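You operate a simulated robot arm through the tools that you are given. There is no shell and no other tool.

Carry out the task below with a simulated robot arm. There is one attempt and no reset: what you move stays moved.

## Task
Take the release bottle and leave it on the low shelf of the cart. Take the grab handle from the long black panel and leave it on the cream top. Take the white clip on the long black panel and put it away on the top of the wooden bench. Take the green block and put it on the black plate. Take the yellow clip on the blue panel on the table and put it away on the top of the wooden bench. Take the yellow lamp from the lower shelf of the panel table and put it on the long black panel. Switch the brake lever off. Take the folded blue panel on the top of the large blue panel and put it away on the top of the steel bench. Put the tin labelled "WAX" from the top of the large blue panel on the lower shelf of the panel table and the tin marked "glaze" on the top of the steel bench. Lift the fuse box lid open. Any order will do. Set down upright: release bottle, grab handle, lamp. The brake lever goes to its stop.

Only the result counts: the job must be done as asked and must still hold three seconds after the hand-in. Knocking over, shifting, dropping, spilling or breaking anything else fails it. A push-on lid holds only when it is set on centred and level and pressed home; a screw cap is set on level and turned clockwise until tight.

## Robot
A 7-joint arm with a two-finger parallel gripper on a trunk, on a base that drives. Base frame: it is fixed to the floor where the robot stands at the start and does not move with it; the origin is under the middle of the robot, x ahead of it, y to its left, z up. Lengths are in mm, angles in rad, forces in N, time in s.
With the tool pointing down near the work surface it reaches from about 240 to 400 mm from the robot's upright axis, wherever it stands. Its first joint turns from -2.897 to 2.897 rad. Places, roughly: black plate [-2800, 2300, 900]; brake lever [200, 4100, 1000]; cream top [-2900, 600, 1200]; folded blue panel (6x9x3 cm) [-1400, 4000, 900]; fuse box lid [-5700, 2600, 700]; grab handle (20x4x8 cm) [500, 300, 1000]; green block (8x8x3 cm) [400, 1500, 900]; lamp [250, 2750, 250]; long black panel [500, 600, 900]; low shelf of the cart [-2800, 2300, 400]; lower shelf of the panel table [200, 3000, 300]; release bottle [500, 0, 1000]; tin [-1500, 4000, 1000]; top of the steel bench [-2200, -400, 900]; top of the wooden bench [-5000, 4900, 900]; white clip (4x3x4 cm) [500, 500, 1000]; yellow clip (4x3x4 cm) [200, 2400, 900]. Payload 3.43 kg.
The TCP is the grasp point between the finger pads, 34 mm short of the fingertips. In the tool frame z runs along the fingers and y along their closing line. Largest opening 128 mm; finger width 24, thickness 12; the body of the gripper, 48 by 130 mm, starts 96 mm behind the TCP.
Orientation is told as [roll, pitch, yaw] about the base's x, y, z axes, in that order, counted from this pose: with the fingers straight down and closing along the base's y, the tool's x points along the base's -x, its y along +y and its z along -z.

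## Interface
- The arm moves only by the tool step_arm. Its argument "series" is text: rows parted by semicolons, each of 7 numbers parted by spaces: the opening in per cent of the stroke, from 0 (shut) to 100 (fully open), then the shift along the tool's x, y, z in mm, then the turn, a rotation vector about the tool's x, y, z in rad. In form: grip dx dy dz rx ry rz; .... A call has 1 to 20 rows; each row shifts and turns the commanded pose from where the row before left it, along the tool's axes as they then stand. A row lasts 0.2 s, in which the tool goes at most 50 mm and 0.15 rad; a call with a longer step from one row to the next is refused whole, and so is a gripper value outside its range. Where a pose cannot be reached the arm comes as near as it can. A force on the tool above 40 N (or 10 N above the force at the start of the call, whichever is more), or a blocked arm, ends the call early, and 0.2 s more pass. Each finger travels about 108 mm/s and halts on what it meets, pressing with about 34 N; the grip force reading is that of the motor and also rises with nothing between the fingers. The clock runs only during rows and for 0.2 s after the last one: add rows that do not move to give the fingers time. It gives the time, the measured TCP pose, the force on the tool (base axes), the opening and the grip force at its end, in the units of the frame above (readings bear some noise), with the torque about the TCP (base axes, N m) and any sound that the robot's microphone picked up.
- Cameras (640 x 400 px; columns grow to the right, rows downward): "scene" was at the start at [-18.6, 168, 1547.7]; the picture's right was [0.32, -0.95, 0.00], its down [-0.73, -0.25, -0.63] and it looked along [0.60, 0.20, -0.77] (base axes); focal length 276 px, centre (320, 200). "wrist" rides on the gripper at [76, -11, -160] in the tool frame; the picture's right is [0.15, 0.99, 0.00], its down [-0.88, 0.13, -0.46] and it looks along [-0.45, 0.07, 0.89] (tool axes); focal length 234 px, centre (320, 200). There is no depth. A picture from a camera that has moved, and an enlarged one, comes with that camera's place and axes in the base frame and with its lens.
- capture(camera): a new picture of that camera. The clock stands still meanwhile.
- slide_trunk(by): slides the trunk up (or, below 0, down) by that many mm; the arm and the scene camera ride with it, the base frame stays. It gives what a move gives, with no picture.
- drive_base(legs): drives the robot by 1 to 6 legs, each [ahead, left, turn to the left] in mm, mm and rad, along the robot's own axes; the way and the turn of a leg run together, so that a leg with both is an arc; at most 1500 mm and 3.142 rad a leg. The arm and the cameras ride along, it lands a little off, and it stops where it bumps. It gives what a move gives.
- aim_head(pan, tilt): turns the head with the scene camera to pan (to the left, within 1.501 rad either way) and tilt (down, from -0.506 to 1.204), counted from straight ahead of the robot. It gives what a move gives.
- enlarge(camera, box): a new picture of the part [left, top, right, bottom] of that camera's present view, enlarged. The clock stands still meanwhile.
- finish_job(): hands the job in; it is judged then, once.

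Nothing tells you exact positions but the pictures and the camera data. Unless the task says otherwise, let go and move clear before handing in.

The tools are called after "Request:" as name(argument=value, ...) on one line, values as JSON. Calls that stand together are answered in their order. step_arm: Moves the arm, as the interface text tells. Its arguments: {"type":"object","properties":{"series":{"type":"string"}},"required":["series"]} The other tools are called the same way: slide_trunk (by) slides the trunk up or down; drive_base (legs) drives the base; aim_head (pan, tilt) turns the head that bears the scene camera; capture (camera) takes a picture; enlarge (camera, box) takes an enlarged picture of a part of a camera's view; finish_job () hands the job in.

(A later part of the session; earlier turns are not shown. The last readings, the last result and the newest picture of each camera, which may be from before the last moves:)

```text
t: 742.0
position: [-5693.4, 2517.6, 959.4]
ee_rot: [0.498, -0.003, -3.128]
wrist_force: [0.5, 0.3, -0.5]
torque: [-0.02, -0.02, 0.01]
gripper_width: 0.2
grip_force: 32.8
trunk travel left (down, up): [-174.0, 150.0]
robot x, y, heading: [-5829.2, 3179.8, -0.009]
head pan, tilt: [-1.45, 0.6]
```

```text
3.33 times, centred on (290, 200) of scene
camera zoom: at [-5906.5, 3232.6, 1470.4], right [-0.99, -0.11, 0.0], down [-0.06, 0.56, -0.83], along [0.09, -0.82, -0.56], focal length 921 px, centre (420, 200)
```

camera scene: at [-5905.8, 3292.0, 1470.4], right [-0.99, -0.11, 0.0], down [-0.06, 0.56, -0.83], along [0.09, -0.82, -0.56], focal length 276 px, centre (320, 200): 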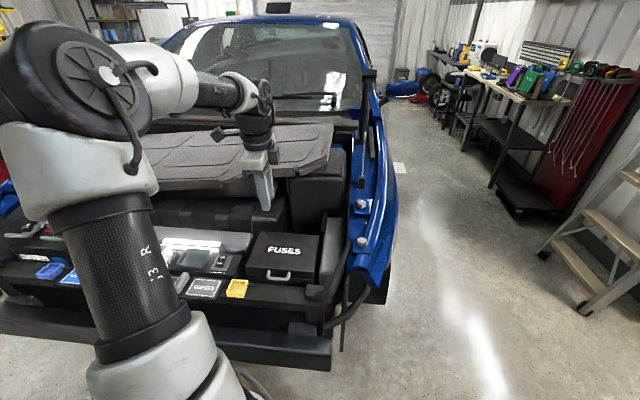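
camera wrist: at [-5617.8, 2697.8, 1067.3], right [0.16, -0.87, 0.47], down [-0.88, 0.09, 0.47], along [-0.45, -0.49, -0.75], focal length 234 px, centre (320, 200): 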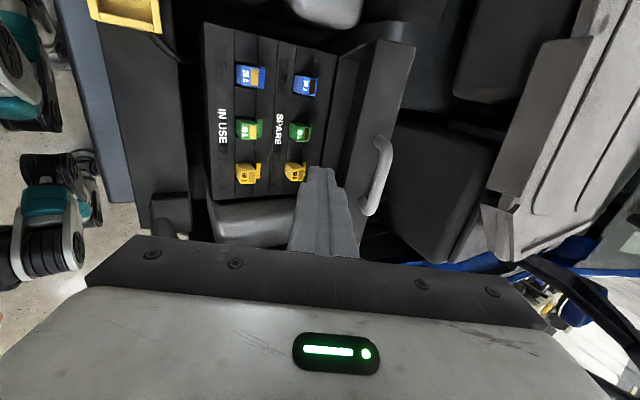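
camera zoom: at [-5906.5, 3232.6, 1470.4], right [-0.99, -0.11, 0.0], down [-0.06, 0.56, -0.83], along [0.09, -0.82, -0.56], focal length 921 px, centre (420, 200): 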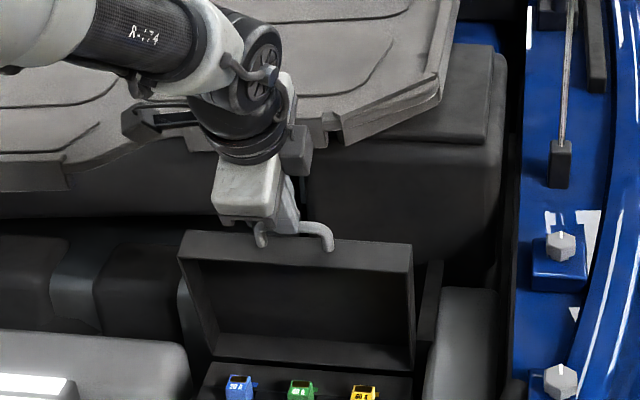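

The lid is moving further open. Continuing the push.

Request:
step_arm(series="0 0 18 6.6 0 0 0;0 0 18 6.7 0 0 0;0 0 0 0 0 0 0")

Request:
step_arm(series="0 0 16.8 9.2 0 0 0;0 0 16.8 9.3 0 0 0;0 0 0 0 0 0 0")

Request:
enlarge(camera="scene", box=[220, 140, 360, 260])

Request:
capture(camera="wrist")

```text
t: 742.8
position: [-5690.3, 2480.9, 963.2]
ee_rot: [0.499, -0.003, -3.126]
wrist_force: [-0.9, -0.9, 0.7]
torque: [-0.02, 0.0, 0.01]
gripper_width: 0.0
grip_force: 32.9
trunk travel left (down, up): [-174.0, 150.0]
robot x, y, heading: [-5826.4, 3179.0, -0.015]
head pan, tilt: [-1.45, 0.6]
```

```text
t: 743.6
position: [-5691.7, 2443.1, 962.2]
ee_rot: [0.499, -0.002, -3.127]
wrist_force: [-0.5, -0.3, -0.7]
torque: [0.01, -0.01, 0.0]
gripper_width: 0.0
grip_force: 32.8
trunk travel left (down, up): [-174.0, 150.0]
robot x, y, heading: [-5825.2, 3179.5, -0.011]
head pan, tilt: [-1.45, 0.6]
```

```text
3.33 times, centred on (290, 200) of scene
camera zoom: at [-5906.6, 3232.6, 1470.4], right [-0.99, -0.11, 0.0], down [-0.06, 0.56, -0.83], along [0.09, -0.82, -0.56], focal length 921 px, centre (420, 200)
```

zoom: 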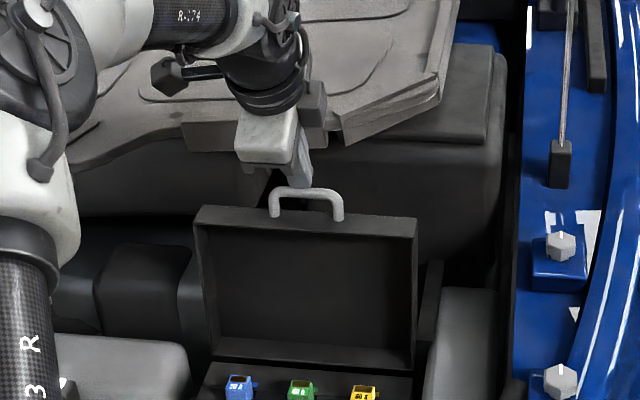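

```text
taken
camera wrist: at [-5618.3, 2529.9, 1096.7], right [0.16, -0.87, 0.47], down [-0.88, 0.09, 0.47], along [-0.45, -0.49, -0.75], focal length 234 px, centre (320, 200)
```

wrist: 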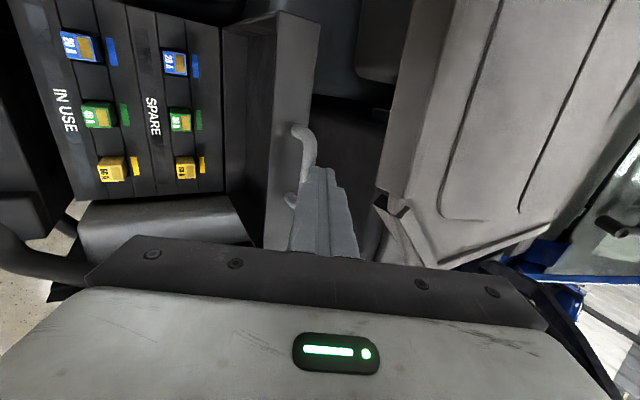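

The lid is at about 81° now and my fingers slid over the bar. I'll go back around and push lower, against the lid rim, to take it past vertical.

Request:
step_arm(series="0 0 0 -20 0 0 0;0 0 0 -20 0 0 0;0 0 0 -20 0 0 0;0 0 -24 -13 0 0 0;0 0 -24 -13 0 0 0;0 0 -24 -13 0 0 0;0 0 -24 -13 0 0 0;0 0 -3.4 21.6 0 0 0;0 0 -3.4 21.6 0 0 0;0 0 -3.4 21.6 0 0 0;0 0 -3.4 21.6 0 0 0;0 0 -3.4 21.6 0 0 0;0 0 0 0 0 0 0")

Request:
enlarge(camera="scene", box=[220, 140, 360, 260])

Request:
capture(camera="wrist")

```text
t: 746.4
position: [-5695.3, 2542.6, 909.5]
ee_rot: [0.5, -0.004, -3.129]
wrist_force: [0.4, -1.0, -0.4]
torque: [-0.02, -0.02, -0.02]
gripper_width: 0.1
grip_force: 33.0
trunk travel left (down, up): [-174.0, 150.0]
robot x, y, heading: [-5829.8, 3181.5, -0.011]
head pan, tilt: [-1.45, 0.6]
```

```text
3.33 times, centred on (290, 200) of scene
camera zoom: at [-5906.5, 3232.5, 1470.4], right [-0.99, -0.11, 0.0], down [-0.06, 0.56, -0.82], along [0.09, -0.82, -0.57], focal length 921 px, centre (420, 200)
```

zoom: 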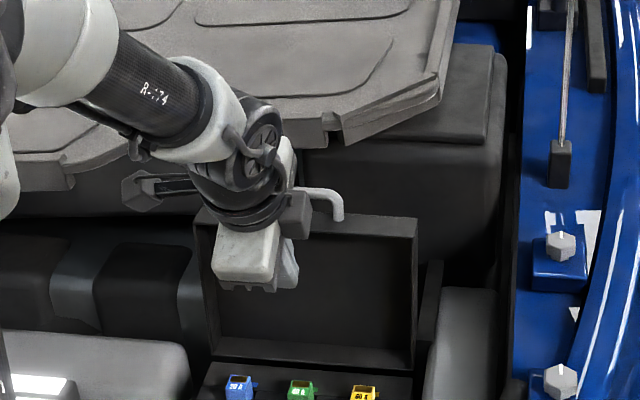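

```text
taken
camera wrist: at [-5621.0, 2629.8, 1043.1], right [0.16, -0.87, 0.47], down [-0.88, 0.09, 0.47], along [-0.45, -0.49, -0.75], focal length 234 px, centre (320, 200)
```

wrist: 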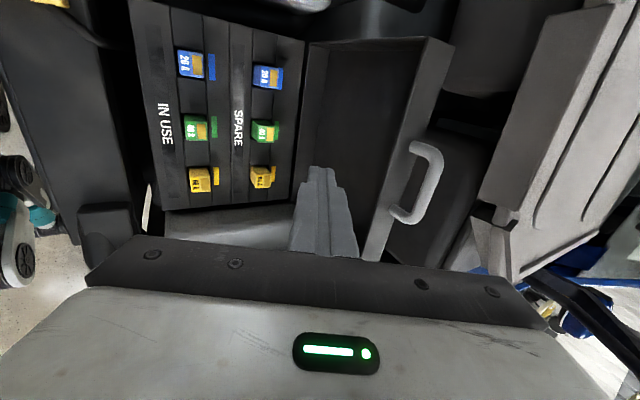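

Fingers are inside the lid now. Pushing south.

Request:
step_arm(series="0 0 17.6 9.6 0 0 0;0 0 17.6 9.6 0 0 0;0 0 17.6 9.6 0 0 0;0 0 0 0 0 0 0")

Request:
step_arm(series="0 0 17.6 9.6 0 0 0;0 0 17.6 9.6 0 0 0;0 0 0 0 0 0 0")

Request:
enlarge(camera="scene", box=[220, 140, 360, 260])

```text
t: 747.4
position: [-5692.9, 2483.0, 909.2]
ee_rot: [0.499, -0.002, -3.128]
wrist_force: [-1.3, 0.1, 0.2]
torque: [0.01, 0.03, 0.0]
gripper_width: 0.0
grip_force: 32.7
trunk travel left (down, up): [-174.0, 150.0]
robot x, y, heading: [-5825.5, 3173.0, -0.009]
head pan, tilt: [-1.45, 0.6]
```

```text
t: 748.0
position: [-5693.6, 2459.5, 904.6]
ee_rot: [0.475, -0.002, -3.129]
wrist_force: [-0.9, 4.6, -3.0]
torque: [0.14, -0.02, -0.04]
gripper_width: 0.1
grip_force: 33.0
trunk travel left (down, up): [-174.0, 150.0]
robot x, y, heading: [-5824.4, 3176.5, -0.011]
head pan, tilt: [-1.45, 0.6]
stopped in row 2: the force on the tool passed its limit at 56 N (the readings are from after the stop); the commanded pose is now the measured one
```

```text
3.33 times, centred on (290, 200) of scene
camera zoom: at [-5906.5, 3232.9, 1470.3], right [-0.99, -0.11, 0.0], down [-0.06, 0.56, -0.82], along [0.09, -0.82, -0.57], focal length 921 px, centre (420, 200)
```

zoom: 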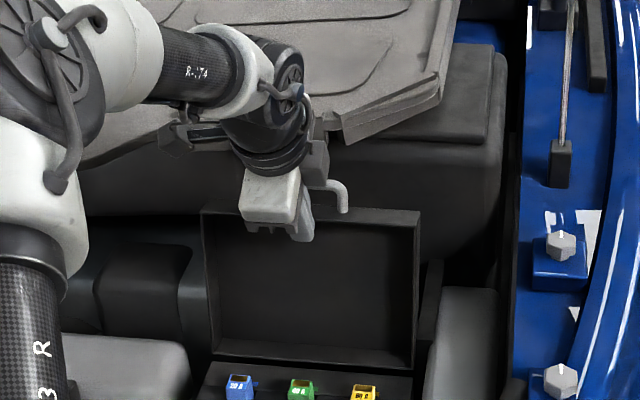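

The lid has reached its stop and stays there. Backing out north and up.

Request:
step_arm(series="0 0 -17.6 -9.6 0 0 0;0 0 -17.6 -9.6 0 0 0;0 0 -17.6 -9.6 0 0 0;0 0 -17.6 -9.6 0 0 0;0 0 0 -25 0 0 0;0 0 0 -25 0 0 0;0 0 0 -25 0 0 0;0 0 0 -25 0 0 0;0 0 0 -25 0 0 0;0 0 0 -25 0 0 0;0 0 0 0 0 0 0")

Request:
drive_base(legs=[[0, 300, 0]])

Request:
capture(camera="scene")

Request:
enlarge(camera="scene", box=[220, 140, 380, 260])

```text
t: 750.4
position: [-5695.9, 2608.1, 1042.4]
ee_rot: [0.48, -0.002, -3.127]
wrist_force: [0.0, 0.3, 0.4]
torque: [0.01, 0.01, 0.01]
gripper_width: 0.1
grip_force: 32.5
trunk travel left (down, up): [-174.0, 150.0]
robot x, y, heading: [-5829.2, 3176.2, -0.012]
head pan, tilt: [-1.45, 0.6]
```

```text
t: 753.8
position: [-5690.9, 2907.1, 1041.1]
ee_rot: [0.479, -0.003, -3.124]
wrist_force: [0.4, -0.5, -0.4]
torque: [-0.05, -0.01, -0.03]
gripper_width: 0.0
grip_force: 33.0
trunk travel left (down, up): [-174.0, 150.0]
robot x, y, heading: [-5824.6, 3476.1, -0.009]
head pan, tilt: [-1.45, 0.6]
```

```text
taken
camera scene: at [-5904.0, 3530.5, 1470.4], right [-0.99, -0.11, 0.0], down [-0.06, 0.56, -0.83], along [0.09, -0.82, -0.56], focal length 276 px, centre (320, 200)
```

scene: 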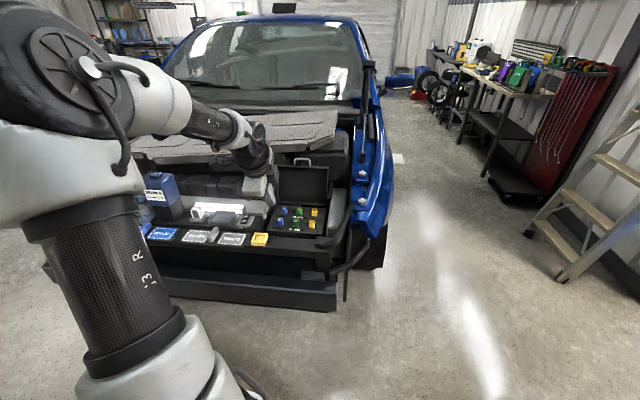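

```text
3.33 times, centred on (300, 200) of scene
camera zoom: at [-5904.0, 3530.5, 1470.4], right [-0.99, -0.11, 0.0], down [-0.06, 0.56, -0.83], along [0.09, -0.82, -0.56], focal length 921 px, centre (387, 200)
```

zoom: 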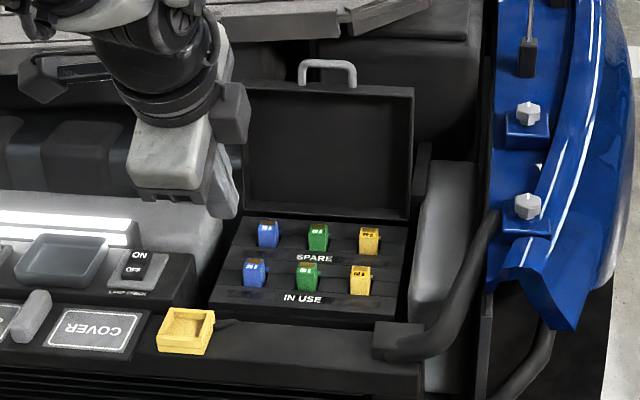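

Fuse box is open and holds. Now restoring the tool orientation and heading back east for the brake lever, green block and yellow clip.

Request:
step_arm(series="30 0 0 0 0 0 -0.131;30 0 0 0 0 0 -0.131;30 0 0 0 0 0 -0.131;30 0 0 0 0 0 -0.131;30 0 0 0 0 0 -0.131;30 0 0 0 0 0 -0.131;30 0 0 0 0 0 -0.131;30 0 0 0 0 0 -0.131;30 0 0 0 0 0 -0.131;30 0 0 0 0 0 -0.131;30 0 0 0 0 0 -0.131;30 0 0 0 0 0 -0.13;30 0 0 0 0 0.08 0;30 0 0 0 0 0 0")

Request:
slide_trunk(by=100)

Request:
drive_base(legs=[[0, 0, 1.57], [0, 0, 1.58]])

```text
t: 756.8
position: [-5692.4, 2908.2, 1042.6]
ee_rot: [-0.005, -0.397, -1.55]
wrist_force: [-0.1, -0.2, -0.5]
torque: [0.01, 0.01, -0.02]
gripper_width: 38.5
grip_force: 0.0
trunk travel left (down, up): [-174.0, 150.0]
robot x, y, heading: [-5821.2, 3475.9, -0.007]
head pan, tilt: [-1.45, 0.6]
```

```text
t: 758.2
position: [-5690.5, 2908.3, 1142.4]
ee_rot: [-0.004, -0.396, -1.552]
wrist_force: [0.7, 0.1, -1.0]
torque: [0.01, 0.02, -0.01]
gripper_width: 38.7
grip_force: 0.0
trunk travel left (down, up): [-274.0, 50.0]
robot x, y, heading: [-5826.0, 3477.4, -0.011]
head pan, tilt: [-1.45, 0.6]
```

```text
t: 766.4
position: [-5956.1, 4040.7, 1142.7]
ee_rot: [-0.004, -0.396, 1.587]
wrist_force: [0.2, 1.0, 0.8]
torque: [0.02, 0.02, 0.01]
gripper_width: 38.4
grip_force: 0.2
trunk travel left (down, up): [-274.0, 50.0]
robot x, y, heading: [-5827.8, 3476.4, 3.132]
head pan, tilt: [-1.45, 0.6]
```

Request:
drive_base(legs=[[0, 430, 0.008], [-1400, 0, 0], [-1000, 0, 0]])

Request:
drive_base(legs=[[-1300, 0, 0], [-1300, 0, 0]])

```text
t: 770.4
position: [-5965.4, 3663.0, 1142.8]
ee_rot: [-0.003, -0.4, 1.595]
wrist_force: [0.0, 0.1, 0.6]
torque: [-0.01, 0.01, 0.03]
gripper_width: 38.5
grip_force: 0.0
trunk travel left (down, up): [-274.0, 50.0]
robot x, y, heading: [-5832.0, 3095.9, 3.14]
head pan, tilt: [-1.45, 0.6]
stopped in leg 1: the robot was blocked; the commanded pose is now the measured one
```

```text
t: 777.0
position: [-4634.3, 3668.3, 1143.0]
ee_rot: [-0.002, -0.401, 1.534]
wrist_force: [0.3, -0.7, -0.5]
torque: [-0.02, 0.03, -0.01]
gripper_width: 38.2
grip_force: 0.0
trunk travel left (down, up): [-274.0, 50.0]
robot x, y, heading: [-4531.8, 3099.0, 3.073]
head pan, tilt: [-1.45, 0.6]
stopped in leg 1: the robot was blocked; the commanded pose is now the measured one
```

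I bumped the car's bumper lightly by moving too far south. Checking the surroundings and the lid before continuing.

Request:
aim_head(pan=1.0, tilt=0.45)

Request:
capture(camera="scene")

Request:
aim_head(pan=1.5, tilt=0.6)

Request:
capture(camera="scene")

```text
t: 779.2
position: [-4635.2, 3668.0, 1143.1]
ee_rot: [-0.003, -0.4, 1.532]
wrist_force: [-0.2, -0.2, -0.1]
torque: [-0.03, -0.01, 0.01]
gripper_width: 38.5
grip_force: 0.0
trunk travel left (down, up): [-274.0, 50.0]
robot x, y, heading: [-4533.8, 3091.4, 3.077]
head pan, tilt: [1.0, 0.45]
```

```text
taken
camera scene: at [-4509.3, 2879.3, 1583.9], right [-0.8, 0.59, 0.0], down [0.26, 0.35, -0.9], along [-0.53, -0.72, -0.44], focal length 276 px, centre (320, 200)
```

scene: 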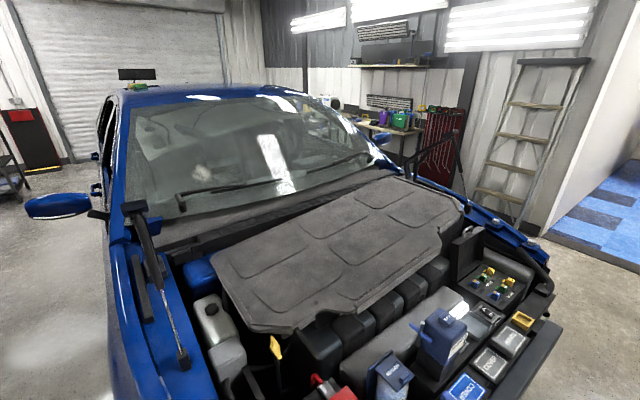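

```text
t: 780.2
position: [-4635.9, 3668.8, 1143.7]
ee_rot: [-0.003, -0.399, 1.532]
wrist_force: [1.0, 0.8, -0.3]
torque: [0.02, -0.01, 0.03]
gripper_width: 38.3
grip_force: 0.0
trunk travel left (down, up): [-274.0, 50.0]
robot x, y, heading: [-4535.7, 3095.6, 3.078]
head pan, tilt: [1.499, 0.6]
```

```text
taken
camera scene: at [-4466.8, 2865.6, 1570.4], right [-0.99, 0.14, 0.0], down [0.08, 0.56, -0.83], along [-0.11, -0.82, -0.56], focal length 276 px, centre (320, 200)
```

scene: 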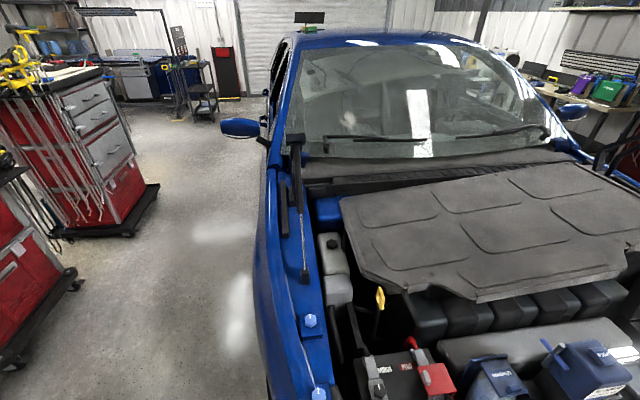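

The lid is still open and nothing else moved. Clearing sideways and continuing east.

Request:
drive_base(legs=[[0, -70, 0.06], [-1000, 0, 0]])

```text
t: 786.1
position: [-3711.3, 3719.6, 1143.1]
ee_rot: [-0.001, -0.401, 1.584]
wrist_force: [-1.2, 0.5, 0.0]
torque: [-0.02, -0.01, -0.01]
gripper_width: 38.4
grip_force: 0.1
trunk travel left (down, up): [-274.0, 50.0]
robot x, y, heading: [-3576.5, 3152.2, 3.129]
head pan, tilt: [1.499, 0.6]
```

Request:
drive_base(legs=[[-700, 95, 0.012], [-1075, 0, 0], [-1075, 0, 0]])

Request:
aim_head(pan=-1.48, tilt=0.3)

Request:
capture(camera="scene")

```text
t: 800.4
position: [-798.5, 3597.8, 1142.6]
ee_rot: [-0.003, -0.4, 1.567]
wrist_force: [1.0, 0.1, 0.3]
torque: [0.02, 0.0, 0.0]
gripper_width: 38.4
grip_force: 0.0
trunk travel left (down, up): [-274.0, 50.0]
robot x, y, heading: [-678.0, 3029.7, 3.112]
head pan, tilt: [1.499, 0.6]
```

```text
t: 803.0
position: [-798.9, 3598.0, 1144.1]
ee_rot: [-0.004, -0.4, 1.566]
wrist_force: [-0.2, 0.2, -0.2]
torque: [0.0, 0.04, 0.02]
gripper_width: 38.3
grip_force: 0.0
trunk travel left (down, up): [-274.0, 50.0]
robot x, y, heading: [-679.3, 3029.4, 3.112]
head pan, tilt: [-1.48, 0.3]
```

```text
taken
camera scene: at [-599.6, 2982.9, 1597.9], right [1.0, 0.06, 0.0], down [0.02, -0.3, -0.96], along [-0.06, 0.95, -0.3], focal length 276 px, centre (320, 200)
```

scene: 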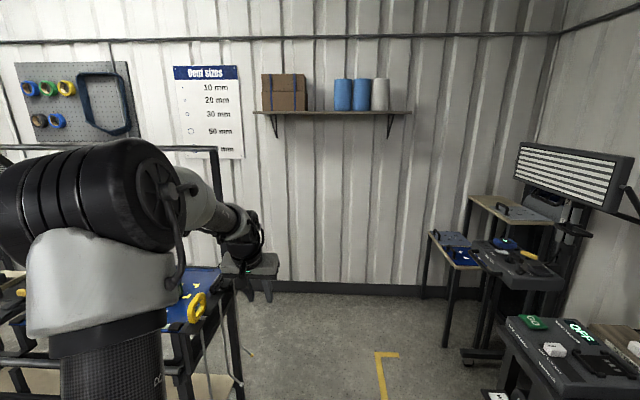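

Request:
enlarge(camera="scene", box=[440, 200, 600, 310])

```text
3.64 times, centred on (520, 255) of scene
camera zoom: at [-599.6, 2982.9, 1597.9], right [1.0, 0.06, 0.0], down [0.02, -0.3, -0.96], along [-0.06, 0.95, -0.3], focal length 1005 px, centre (-407, 0)
```

zoom: 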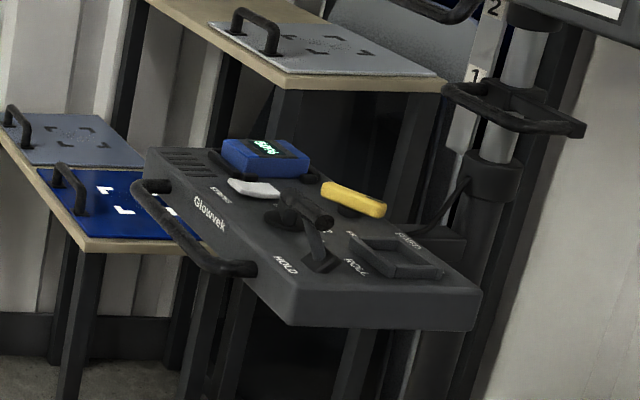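

The console with the lever is on the lamp stand at about (206, 4082). Driving there with my right side facing it.

Request:
drive_base(legs=[[0, 0, -1.545], [930, 0, 0], [0, -150, 0]])

Request:
aim_head(pan=-1.2, tilt=0.5)

Request:
capture(camera="scene")

Request:
capture(camera="wrist")

```text
t: 813.5
position: [23.1, 4129.9, 1144.2]
ee_rot: [-0.004, -0.4, 0.043]
wrist_force: [-0.6, 0.0, 0.5]
torque: [0.01, 0.01, 0.01]
gripper_width: 38.4
grip_force: 0.1
trunk travel left (down, up): [-274.0, 50.0]
robot x, y, heading: [-536.6, 3980.9, 1.585]
head pan, tilt: [-1.48, 0.3]
```

```text
t: 814.3
position: [22.6, 4129.6, 1141.5]
ee_rot: [-0.004, -0.399, 0.042]
wrist_force: [-0.2, 0.3, -0.2]
torque: [0.04, -0.04, 0.02]
gripper_width: 38.5
grip_force: 0.0
trunk travel left (down, up): [-274.0, 50.0]
robot x, y, heading: [-538.3, 3984.2, 1.587]
head pan, tilt: [-1.201, 0.499]
```

```text
taken
camera scene: at [-594.3, 3928.2, 1579.5], right [0.38, -0.93, 0.0], down [-0.44, -0.18, -0.88], along [0.81, 0.33, -0.48], focal length 276 px, centre (320, 200)
```

scene: 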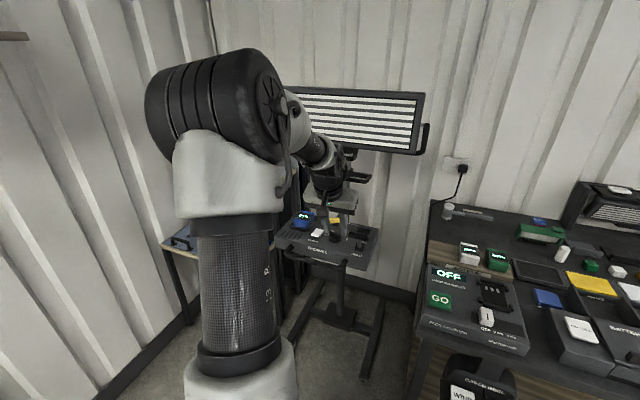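

```text
taken
camera wrist: at [-109.8, 4113.2, 1260.8], right [-0.18, 0.98, -0.06], down [0.63, 0.16, 0.76], along [0.76, 0.1, -0.64], focal length 234 px, centre (320, 200)
```

wrist: 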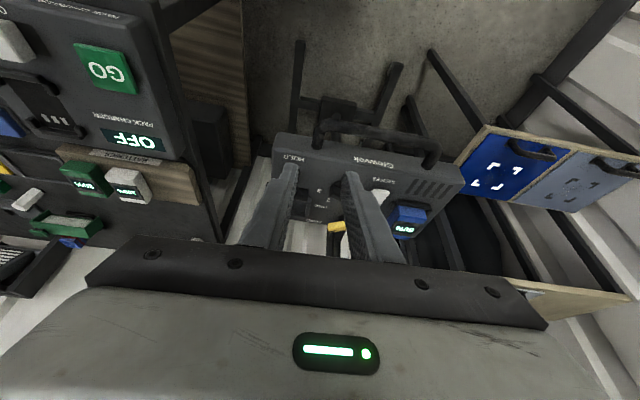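

Request:
enlarge(camera="wrist", box=[250, 100, 480, 270])

Request:
enlarge(camera="scene", box=[260, 170, 400, 280])

```text
2.35 times, centred on (365, 185) of wrist
camera zoom: at [-109.8, 4113.2, 1260.8], right [-0.18, 0.98, -0.06], down [0.63, 0.16, 0.76], along [0.76, 0.1, -0.64], focal length 551 px, centre (214, 235)
```

zoom: 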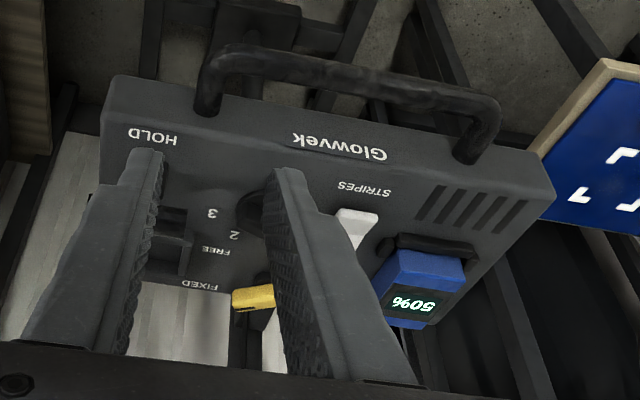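

```text
3.64 times, centred on (330, 225) of scene
camera zoom: at [-594.3, 3928.2, 1579.5], right [0.38, -0.93, 0.0], down [-0.44, -0.18, -0.88], along [0.81, 0.33, -0.48], focal length 1005 px, centre (284, 109)
```

zoom: 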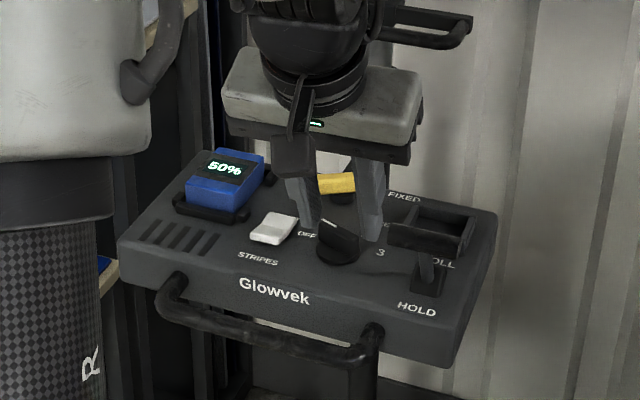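

Request:
step_arm(series="30 23 0 -9.7 0 0 0;30 23 0 -9.7 0 0 0;30 23 0 -9.7 0 0 0;30 23 0 -9.7 0 0 0;30 23 25 -9.7 0 0 0;30 0 25 0 0 0 0;30 0 0 0 0 0 0")

Request:
enlarge(camera="wrist", box=[220, 100, 460, 260])

Request:
enlarge(camera="scene", box=[260, 180, 400, 280])

```text
t: 815.9
position: [-107.5, 4175.0, 1140.4]
ee_rot: [-0.003, -0.4, 0.043]
wrist_force: [-0.6, 0.4, 0.5]
torque: [-0.01, -0.01, -0.01]
gripper_width: 38.7
grip_force: 0.1
trunk travel left (down, up): [-274.0, 50.0]
robot x, y, heading: [-544.4, 3981.6, 1.593]
head pan, tilt: [-1.201, 0.499]
```

```text
2.50 times, centred on (340, 180) of wrist
camera zoom: at [-239.6, 4157.8, 1259.1], right [-0.18, 0.98, -0.06], down [0.63, 0.16, 0.76], along [0.76, 0.1, -0.64], focal length 585 px, centre (270, 250)
```

zoom: 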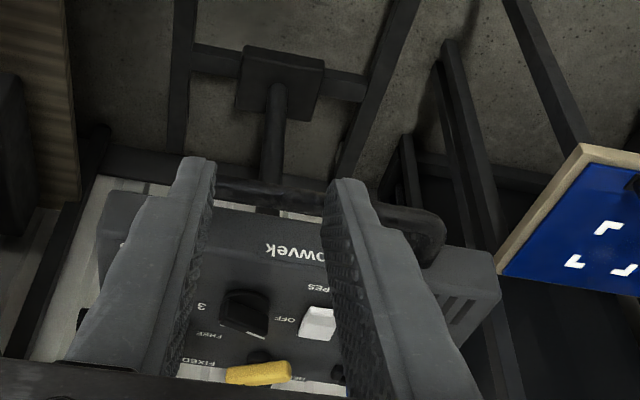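

```text
4.00 times, centred on (330, 230) of scene
camera zoom: at [-594.2, 3928.4, 1579.5], right [0.38, -0.93, 0.0], down [-0.44, -0.18, -0.88], along [0.81, 0.33, -0.48], focal length 1105 px, centre (280, 80)
```

zoom: 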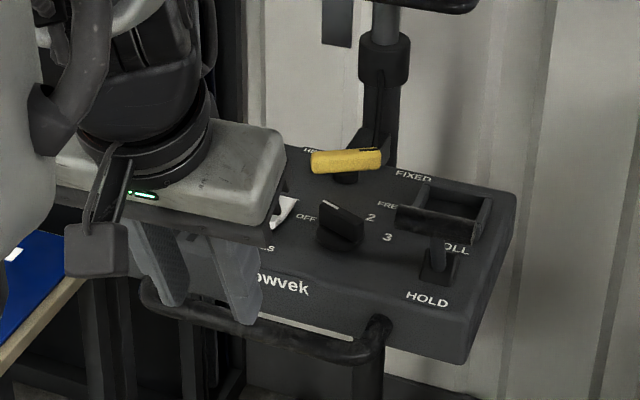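

Request:
step_arm(series="30 -23 20 9.7 0 0 0;30 -23 20 9.7 0 0 0;30 -23 20 9.7 0 0 0;30 -23 0 9.7 0 0 0;30 -23 0 9.7 0 0 0;30 -23 0 9.7 0 0 0;30 -23 0 9.7 0 0 0;30 0 0 0 0 0 0")

Request:
capture(camera="wrist")

Request:
enlarge(camera="wrist", box=[160, 70, 340, 220])

Request:
enlarge(camera="scene", box=[300, 200, 400, 280])

```text
t: 817.7
position: [69.9, 4240.1, 1145.3]
ee_rot: [-0.001, -0.4, 0.044]
wrist_force: [0.0, -0.3, 1.1]
torque: [-0.03, -0.01, -0.01]
gripper_width: 38.5
grip_force: 0.0
trunk travel left (down, up): [-274.0, 50.0]
robot x, y, heading: [-537.9, 3981.3, 1.588]
head pan, tilt: [-1.201, 0.499]
```

```text
taken
camera wrist: at [-62.3, 4223.2, 1262.5], right [-0.18, 0.98, -0.06], down [0.63, 0.16, 0.76], along [0.76, 0.1, -0.64], focal length 234 px, centre (320, 200)
```

wrist: 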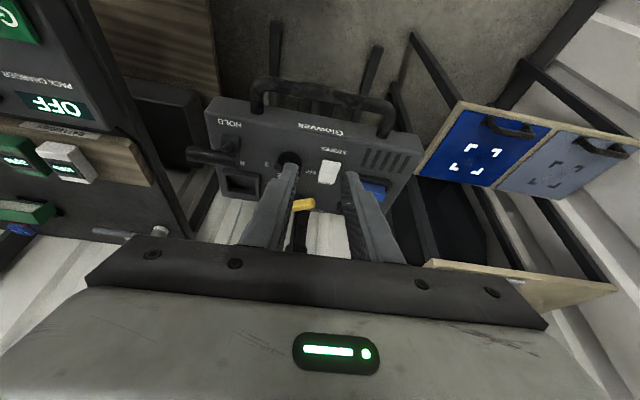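

```text
2.67 times, centred on (250, 145) of wrist
camera zoom: at [-62.3, 4223.2, 1262.5], right [-0.18, 0.98, -0.06], down [0.63, 0.16, 0.76], along [0.76, 0.1, -0.64], focal length 624 px, centre (507, 347)
```

zoom: 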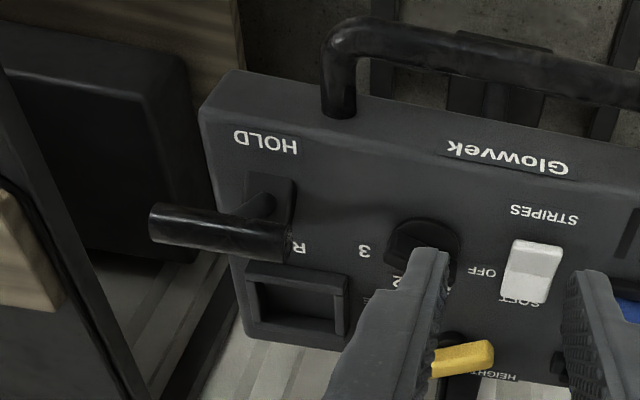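

```text
5.00 times, centred on (350, 240) of scene
camera zoom: at [-594.2, 3928.3, 1579.5], right [0.38, -0.93, 0.0], down [-0.44, -0.18, -0.88], along [0.81, 0.33, -0.48], focal length 1381 px, centre (170, 0)
```

zoom: 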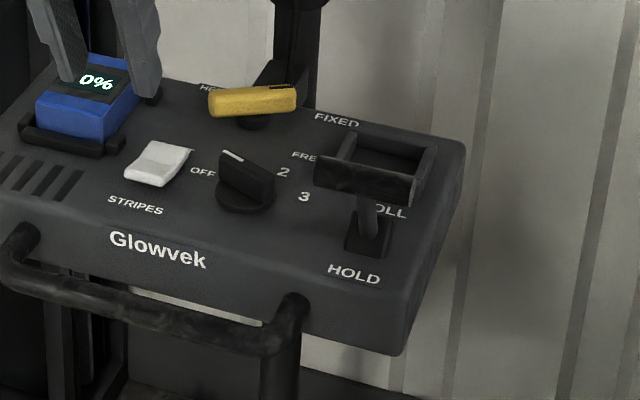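

Now it's clear: the T-handled lever sits between HOLD (near me, west) and ROLL (east); its grip is at about (200, 4093, 991), tilted to HOLD, i.e. brake on. I'll push it east to ROLL until its stop, with closed fingers.

Request:
step_arm(series="0 0 -37.5 0 0 0 0;0 0 -37.5 0 0 0 0;0 0 -37.5 0 0 0 0;0 0 -37.5 0 0 0 0;0 -4 0 16 0 0 0;0 -4 0 16 0 0 0;0 0 0 0 0 0 0")

Request:
capture(camera="wrist")

Request:
enlarge(camera="scene", box=[300, 180, 400, 270])

```text
t: 819.3
position: [93.7, 4092.0, 1116.3]
ee_rot: [-0.004, -0.402, 0.043]
wrist_force: [0.3, -0.4, -0.7]
torque: [-0.01, 0.01, -0.03]
gripper_width: 0.0
grip_force: 33.5
trunk travel left (down, up): [-274.0, 50.0]
robot x, y, heading: [-539.0, 3979.8, 1.589]
head pan, tilt: [-1.201, 0.499]
```

```text
taken
camera wrist: at [-40.8, 4076.2, 1234.2], right [-0.18, 0.98, -0.06], down [0.63, 0.16, 0.76], along [0.76, 0.1, -0.64], focal length 234 px, centre (320, 200)
```

wrist: 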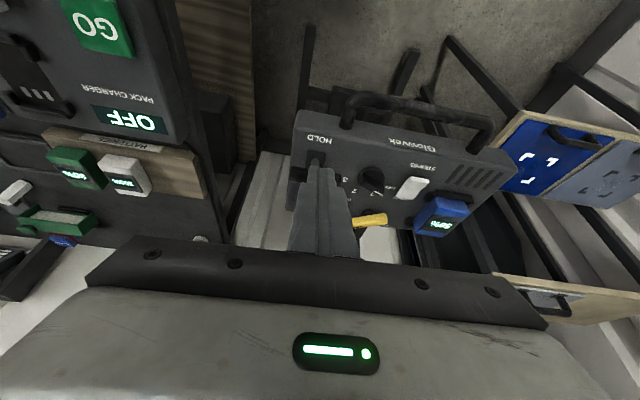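

```text
4.44 times, centred on (350, 225) of scene
camera zoom: at [-594.3, 3928.2, 1579.5], right [0.38, -0.93, 0.0], down [-0.44, -0.18, -0.88], along [0.81, 0.33, -0.48], focal length 1228 px, centre (187, 89)
```

zoom: 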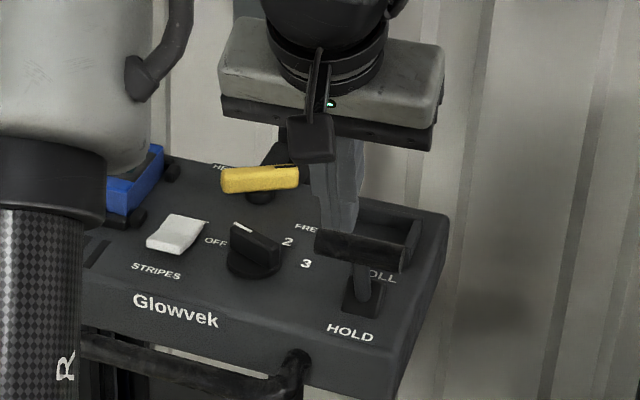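

Request:
step_arm(series="0 8.8 0 20.8 0 0 0;0 8.8 0 20.8 0 0 0;0 8.8 0 20.8 0 0 0;0 8.8 0 20.8 0 0 0;0 8.8 0 20.8 0 0 0;0 0 0 0 0 0 0")

Request:
enlarge(camera="scene", box=[300, 200, 400, 290])

Request:
enlarge(camera="wrist", box=[220, 80, 420, 240])

```text
t: 820.7
position: [94.6, 4091.4, 1003.9]
ee_rot: [-0.002, -0.401, 0.042]
wrist_force: [0.1, -0.3, 0.2]
torque: [0.02, 0.01, -0.01]
gripper_width: 0.0
grip_force: 33.2
trunk travel left (down, up): [-274.0, 50.0]
robot x, y, heading: [-542.6, 3980.3, 1.591]
head pan, tilt: [-1.201, 0.499]
```

```text
4.44 times, centred on (350, 245) of scene
camera zoom: at [-594.3, 3928.3, 1579.5], right [0.38, -0.93, 0.0], down [-0.44, -0.18, -0.88], along [0.81, 0.33, -0.48], focal length 1228 px, centre (187, 0)
```

zoom: 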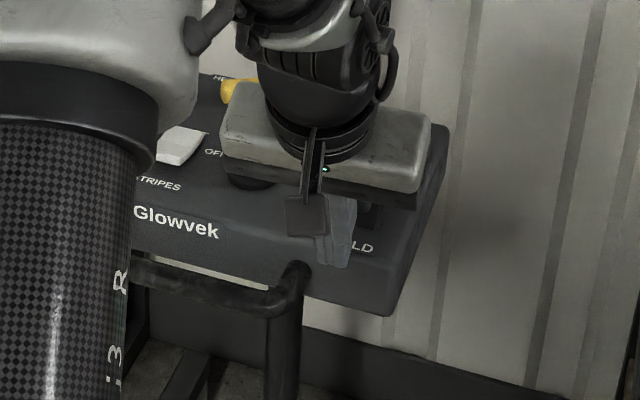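

```text
2.50 times, centred on (320, 160) of wrist
camera zoom: at [-38.2, 4074.3, 1121.8], right [-0.18, 0.98, -0.06], down [0.63, 0.16, 0.76], along [0.76, 0.1, -0.64], focal length 585 px, centre (320, 300)
```

zoom: 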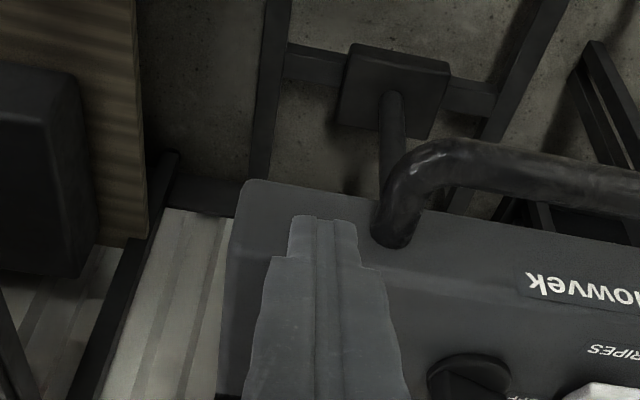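

Request:
step_arm(series="0 -11 0 4.7 0 0 0;0 -11 0 4.7 0 0 0;0 -11 0 4.7 0 0 0;0 -11 0 4.7 0 0 0;0 -11 0 4.7 0 0 0;0 0 0 0 0 0 0")

Request:
step_arm(series="0 -9.2 0 3.9 0 0 0;0 -9.2 0 3.9 0 0 0;0 0 0 0 0 0 0")

Request:
enlarge(camera="scene", box=[300, 200, 400, 290])

Request:
enlarge(camera="wrist", box=[220, 80, 420, 240])

```text
t: 822.1
position: [153.2, 4093.2, 1002.4]
ee_rot: [-0.003, -0.401, 0.044]
wrist_force: [0.1, 0.6, 0.1]
torque: [0.02, 0.0, 0.02]
gripper_width: 0.0
grip_force: 33.5
trunk travel left (down, up): [-274.0, 50.0]
robot x, y, heading: [-537.0, 3978.5, 1.593]
head pan, tilt: [-1.201, 0.499]
```

```text
t: 822.9
position: [173.4, 4095.6, 1002.5]
ee_rot: [-0.003, -0.401, 0.043]
wrist_force: [-0.7, -0.3, 0.0]
torque: [0.04, -0.01, 0.02]
gripper_width: 0.0
grip_force: 33.2
trunk travel left (down, up): [-274.0, 50.0]
robot x, y, heading: [-540.4, 3983.0, 1.584]
head pan, tilt: [-1.201, 0.499]
```

```text
4.44 times, centred on (350, 245) of scene
camera zoom: at [-594.3, 3928.3, 1579.5], right [0.38, -0.93, 0.0], down [-0.44, -0.18, -0.88], along [0.81, 0.33, -0.48], focal length 1228 px, centre (187, 0)
```

zoom: 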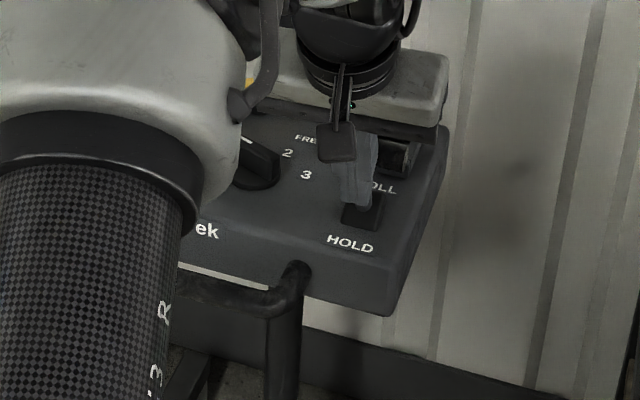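

```text
2.50 times, centred on (320, 160) of wrist
camera zoom: at [40.2, 4079.0, 1120.7], right [-0.18, 0.98, -0.06], down [0.63, 0.16, 0.76], along [0.76, 0.1, -0.64], focal length 585 px, centre (320, 300)
```

zoom: 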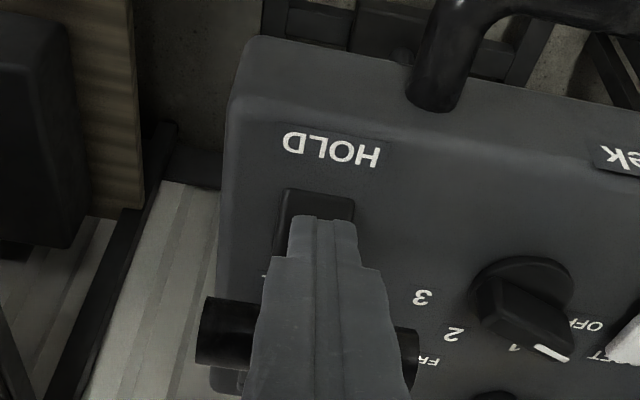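

Request:
step_arm(series="0 -7.4 0 3.1 0 0 0;0 -7.4 0 3.1 0 0 0;0 -7.4 0 3.1 0 0 0;0 0 0 0 0 0 0")

Request:
step_arm(series="0 -7.4 0 3.1 0 0 0;0 -7.4 0 3.1 0 0 0;0 -7.4 0 3.1 0 0 0;0 0 0 0 0 0 0")

Request:
enlarge(camera="scene", box=[300, 200, 400, 290])

Request:
enlarge(camera="wrist", box=[220, 80, 420, 240])

```text
t: 823.9
position: [197.6, 4098.0, 1004.4]
ee_rot: [-0.003, -0.401, 0.044]
wrist_force: [-0.3, 0.2, 0.7]
torque: [0.01, 0.0, 0.0]
gripper_width: 0.0
grip_force: 33.0
trunk travel left (down, up): [-274.0, 50.0]
robot x, y, heading: [-541.8, 3983.6, 1.586]
head pan, tilt: [-1.201, 0.499]
```

```text
t: 824.5
position: [204.5, 4098.5, 1003.7]
ee_rot: [-0.004, -0.385, 0.044]
wrist_force: [-19.6, -3.5, 14.6]
torque: [-0.1, 0.17, -0.11]
gripper_width: 0.0
grip_force: 33.0
trunk travel left (down, up): [-274.0, 50.0]
robot x, y, heading: [-541.6, 3984.7, 1.585]
head pan, tilt: [-1.201, 0.499]
stopped in row 2: the force on the tool passed its limit at 49 N (the readings are from after the stop); the commanded pose is now the measured one
```

```text
4.44 times, centred on (350, 245) of scene
camera zoom: at [-599.0, 3927.7, 1579.6], right [0.38, -0.93, 0.0], down [-0.44, -0.18, -0.88], along [0.81, 0.33, -0.48], focal length 1228 px, centre (187, 0)
```

zoom: 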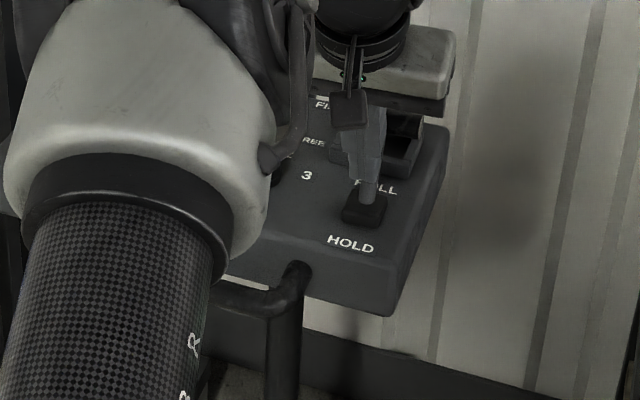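

```text
2.50 times, centred on (320, 160) of wrist
camera zoom: at [73.7, 4081.2, 1123.6], right [-0.18, 0.98, -0.06], down [0.64, 0.16, 0.75], along [0.75, 0.1, -0.66], focal length 585 px, centre (320, 300)
```

zoom: 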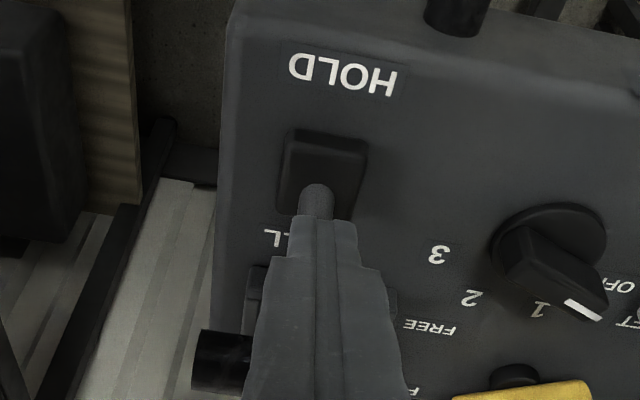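

The lever went over toward ROLL and I met firm resistance. Backing off to check its position.

Request:
step_arm(series="0 11 0 -4.7 0 0 0;0 11 0 -4.7 0 0 0;0 11 0 -4.7 0 0 0;0 11 0 -4.7 0 0 0;0 -8 0 -19 0 0 0;0 -8 0 -19 0 0 0;0 -8 0 -19 0 0 0;0 -8 30 -19 0 0 0;0 0 40 0 0 0 0;0 0 40 0 0 0 0;0 0 40 0 0 0 0;0 0 0 0 0 0 0")

Request:
capture(camera="scene")

Request:
enlarge(camera="scene", box=[300, 190, 400, 280])

Request:
capture(camera="wrist")

```text
t: 827.1
position: [153.6, 4248.2, 1083.3]
ee_rot: [-0.003, -0.384, 0.044]
wrist_force: [0.5, 0.5, -0.6]
torque: [0.0, 0.01, 0.0]
gripper_width: 0.0
grip_force: 32.9
trunk travel left (down, up): [-274.0, 50.0]
robot x, y, heading: [-540.4, 3985.6, 1.589]
head pan, tilt: [-1.201, 0.499]
```

```text
taken
camera scene: at [-594.8, 3928.4, 1579.5], right [0.38, -0.93, 0.0], down [-0.44, -0.18, -0.88], along [0.81, 0.33, -0.48], focal length 276 px, centre (320, 200)
```

scene: 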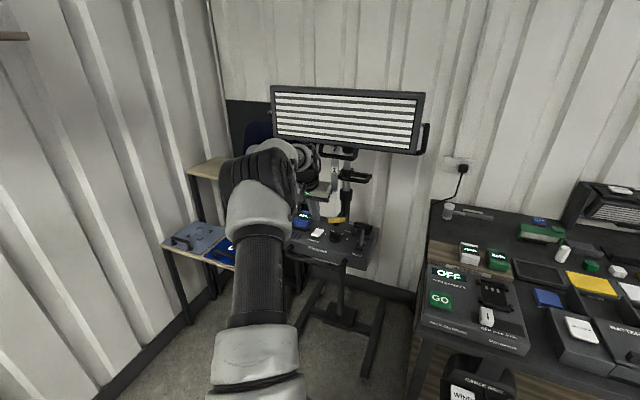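

```text
4.44 times, centred on (350, 235) of scene
camera zoom: at [-594.8, 3928.4, 1579.5], right [0.38, -0.93, 0.0], down [-0.44, -0.18, -0.88], along [0.81, 0.33, -0.48], focal length 1228 px, centre (187, 44)
```

zoom: 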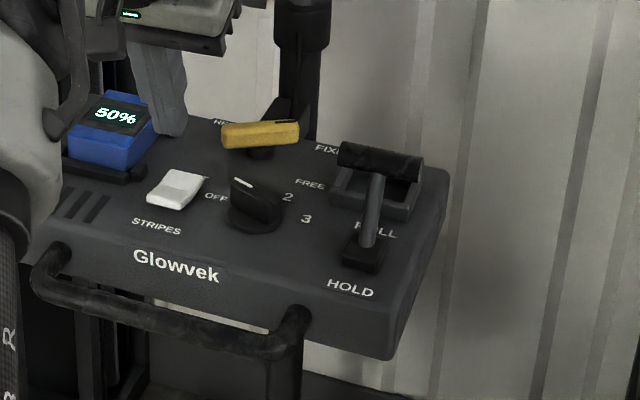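

```text
taken
camera wrist: at [23.1, 4230.9, 1203.7], right [-0.18, 0.98, -0.06], down [0.64, 0.16, 0.75], along [0.75, 0.1, -0.66], focal length 234 px, centre (320, 200)
```

wrist: 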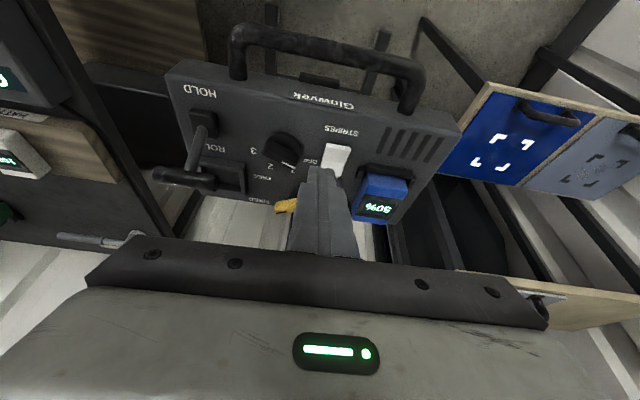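

The lever now leans fully to ROLL (brake off), at its stop. Next, the green block near the glue melter; retreating and driving there.

Request:
step_arm(series="50 -10 0 -23 0 0 0;50 -10 0 -23 0 0 0;50 23 0 -9 0 0 0;50 23 0 -9 0 0 0;50 23 -25 -9 0 0 0;50 23 -25 -9 0 0 0;50 0 -25 0 0 0 0;50 0 -25 0 0 0 0;50 0 -25 0 0 0 0;50 0 0 0 0 0 0")

Request:
drive_base(legs=[[0, 200, 0], [-1320, 0, -0.01], [-1320, 0, 0]])

Request:
capture(camera="scene")

Request:
capture(camera="wrist")

```text
t: 829.3
position: [62.6, 4117.4, 1136.1]
ee_rot: [-0.005, -0.384, 0.044]
wrist_force: [-0.1, 0.7, -0.5]
torque: [0.0, -0.01, 0.0]
gripper_width: 64.3
grip_force: 0.1
trunk travel left (down, up): [-274.0, 50.0]
robot x, y, heading: [-542.1, 3985.0, 1.583]
head pan, tilt: [-1.201, 0.499]
```

```text
t: 831.6
position: [-116.6, 4114.6, 1136.6]
ee_rot: [-0.002, -0.383, 0.047]
wrist_force: [0.2, 0.2, 0.9]
torque: [-0.01, 0.01, 0.01]
gripper_width: 63.8
grip_force: 0.0
trunk travel left (down, up): [-274.0, 50.0]
robot x, y, heading: [-721.0, 3981.4, 1.591]
head pan, tilt: [-1.201, 0.499]
stopped in leg 1: the robot was blocked; the commanded pose is now the measured one
```

```text
taken
camera scene: at [-774.4, 3924.6, 1579.5], right [0.38, -0.92, 0.0], down [-0.44, -0.18, -0.88], along [0.81, 0.33, -0.48], focal length 276 px, centre (320, 200)
```

scene: 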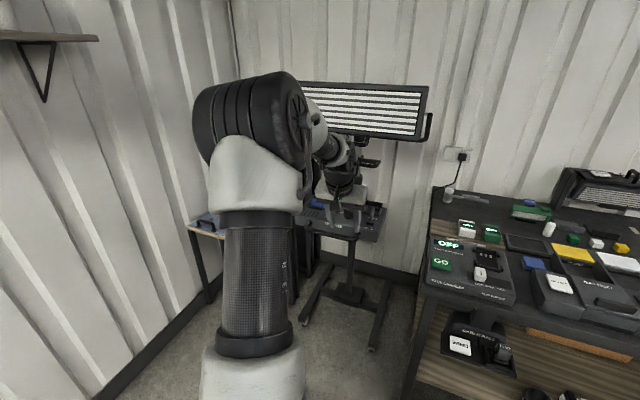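

```text
taken
camera wrist: at [-248.4, 4098.3, 1255.6], right [-0.18, 0.98, -0.06], down [0.64, 0.16, 0.75], along [0.75, 0.1, -0.66], focal length 234 px, centre (320, 200)
```

wrist: 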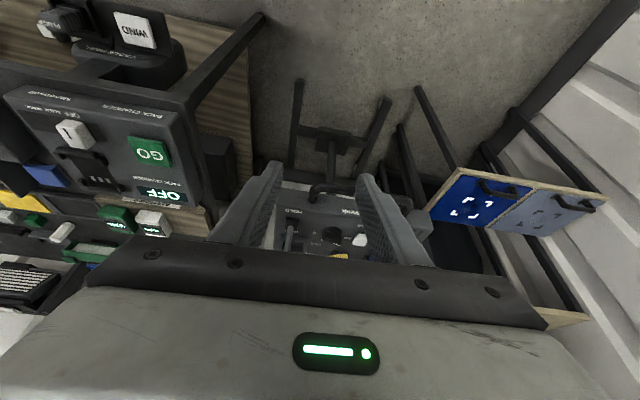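

I touched something on the left (probably the trestle's rod rack). Looking before moving on.

Request:
aim_head(pan=1.45, tilt=0.8)

Request:
capture(camera="scene")

Request:
aim_head(pan=1.45, tilt=0.4)

Request:
capture(camera="scene")

```text
t: 833.9
position: [-117.7, 4115.6, 1135.4]
ee_rot: [-0.003, -0.385, 0.049]
wrist_force: [0.0, 0.2, -1.0]
torque: [0.03, -0.03, 0.01]
gripper_width: 64.1
grip_force: 0.0
trunk travel left (down, up): [-274.0, 50.0]
robot x, y, heading: [-717.9, 3981.0, 1.592]
head pan, tilt: [1.45, 0.799]
```

```text
taken
camera scene: at [-939.2, 3898.0, 1553.5], right [0.1, 0.99, 0.0], down [0.71, -0.07, -0.7], along [-0.69, 0.07, -0.72], focal length 276 px, centre (320, 200)
```

scene: 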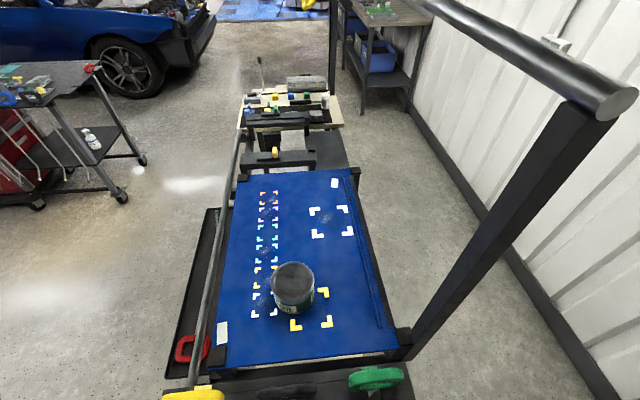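

```text
t: 834.8
position: [-117.8, 4114.6, 1136.2]
ee_rot: [-0.004, -0.385, 0.047]
wrist_force: [-0.1, -0.1, 1.0]
torque: [-0.03, -0.01, -0.01]
gripper_width: 64.0
grip_force: 0.0
trunk travel left (down, up): [-274.0, 50.0]
robot x, y, heading: [-717.8, 3978.9, 1.59]
head pan, tilt: [1.45, 0.4]
```

```text
taken
camera scene: at [-951.1, 3899.2, 1588.5], right [0.1, 0.99, 0.0], down [0.39, -0.04, -0.92], along [-0.92, 0.09, -0.39], focal length 276 px, centre (320, 200)
```

scene: 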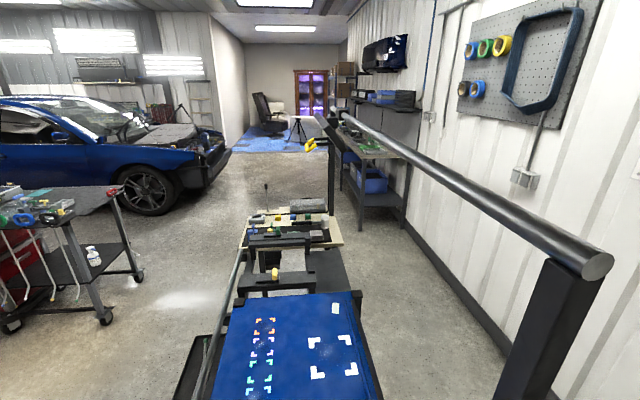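

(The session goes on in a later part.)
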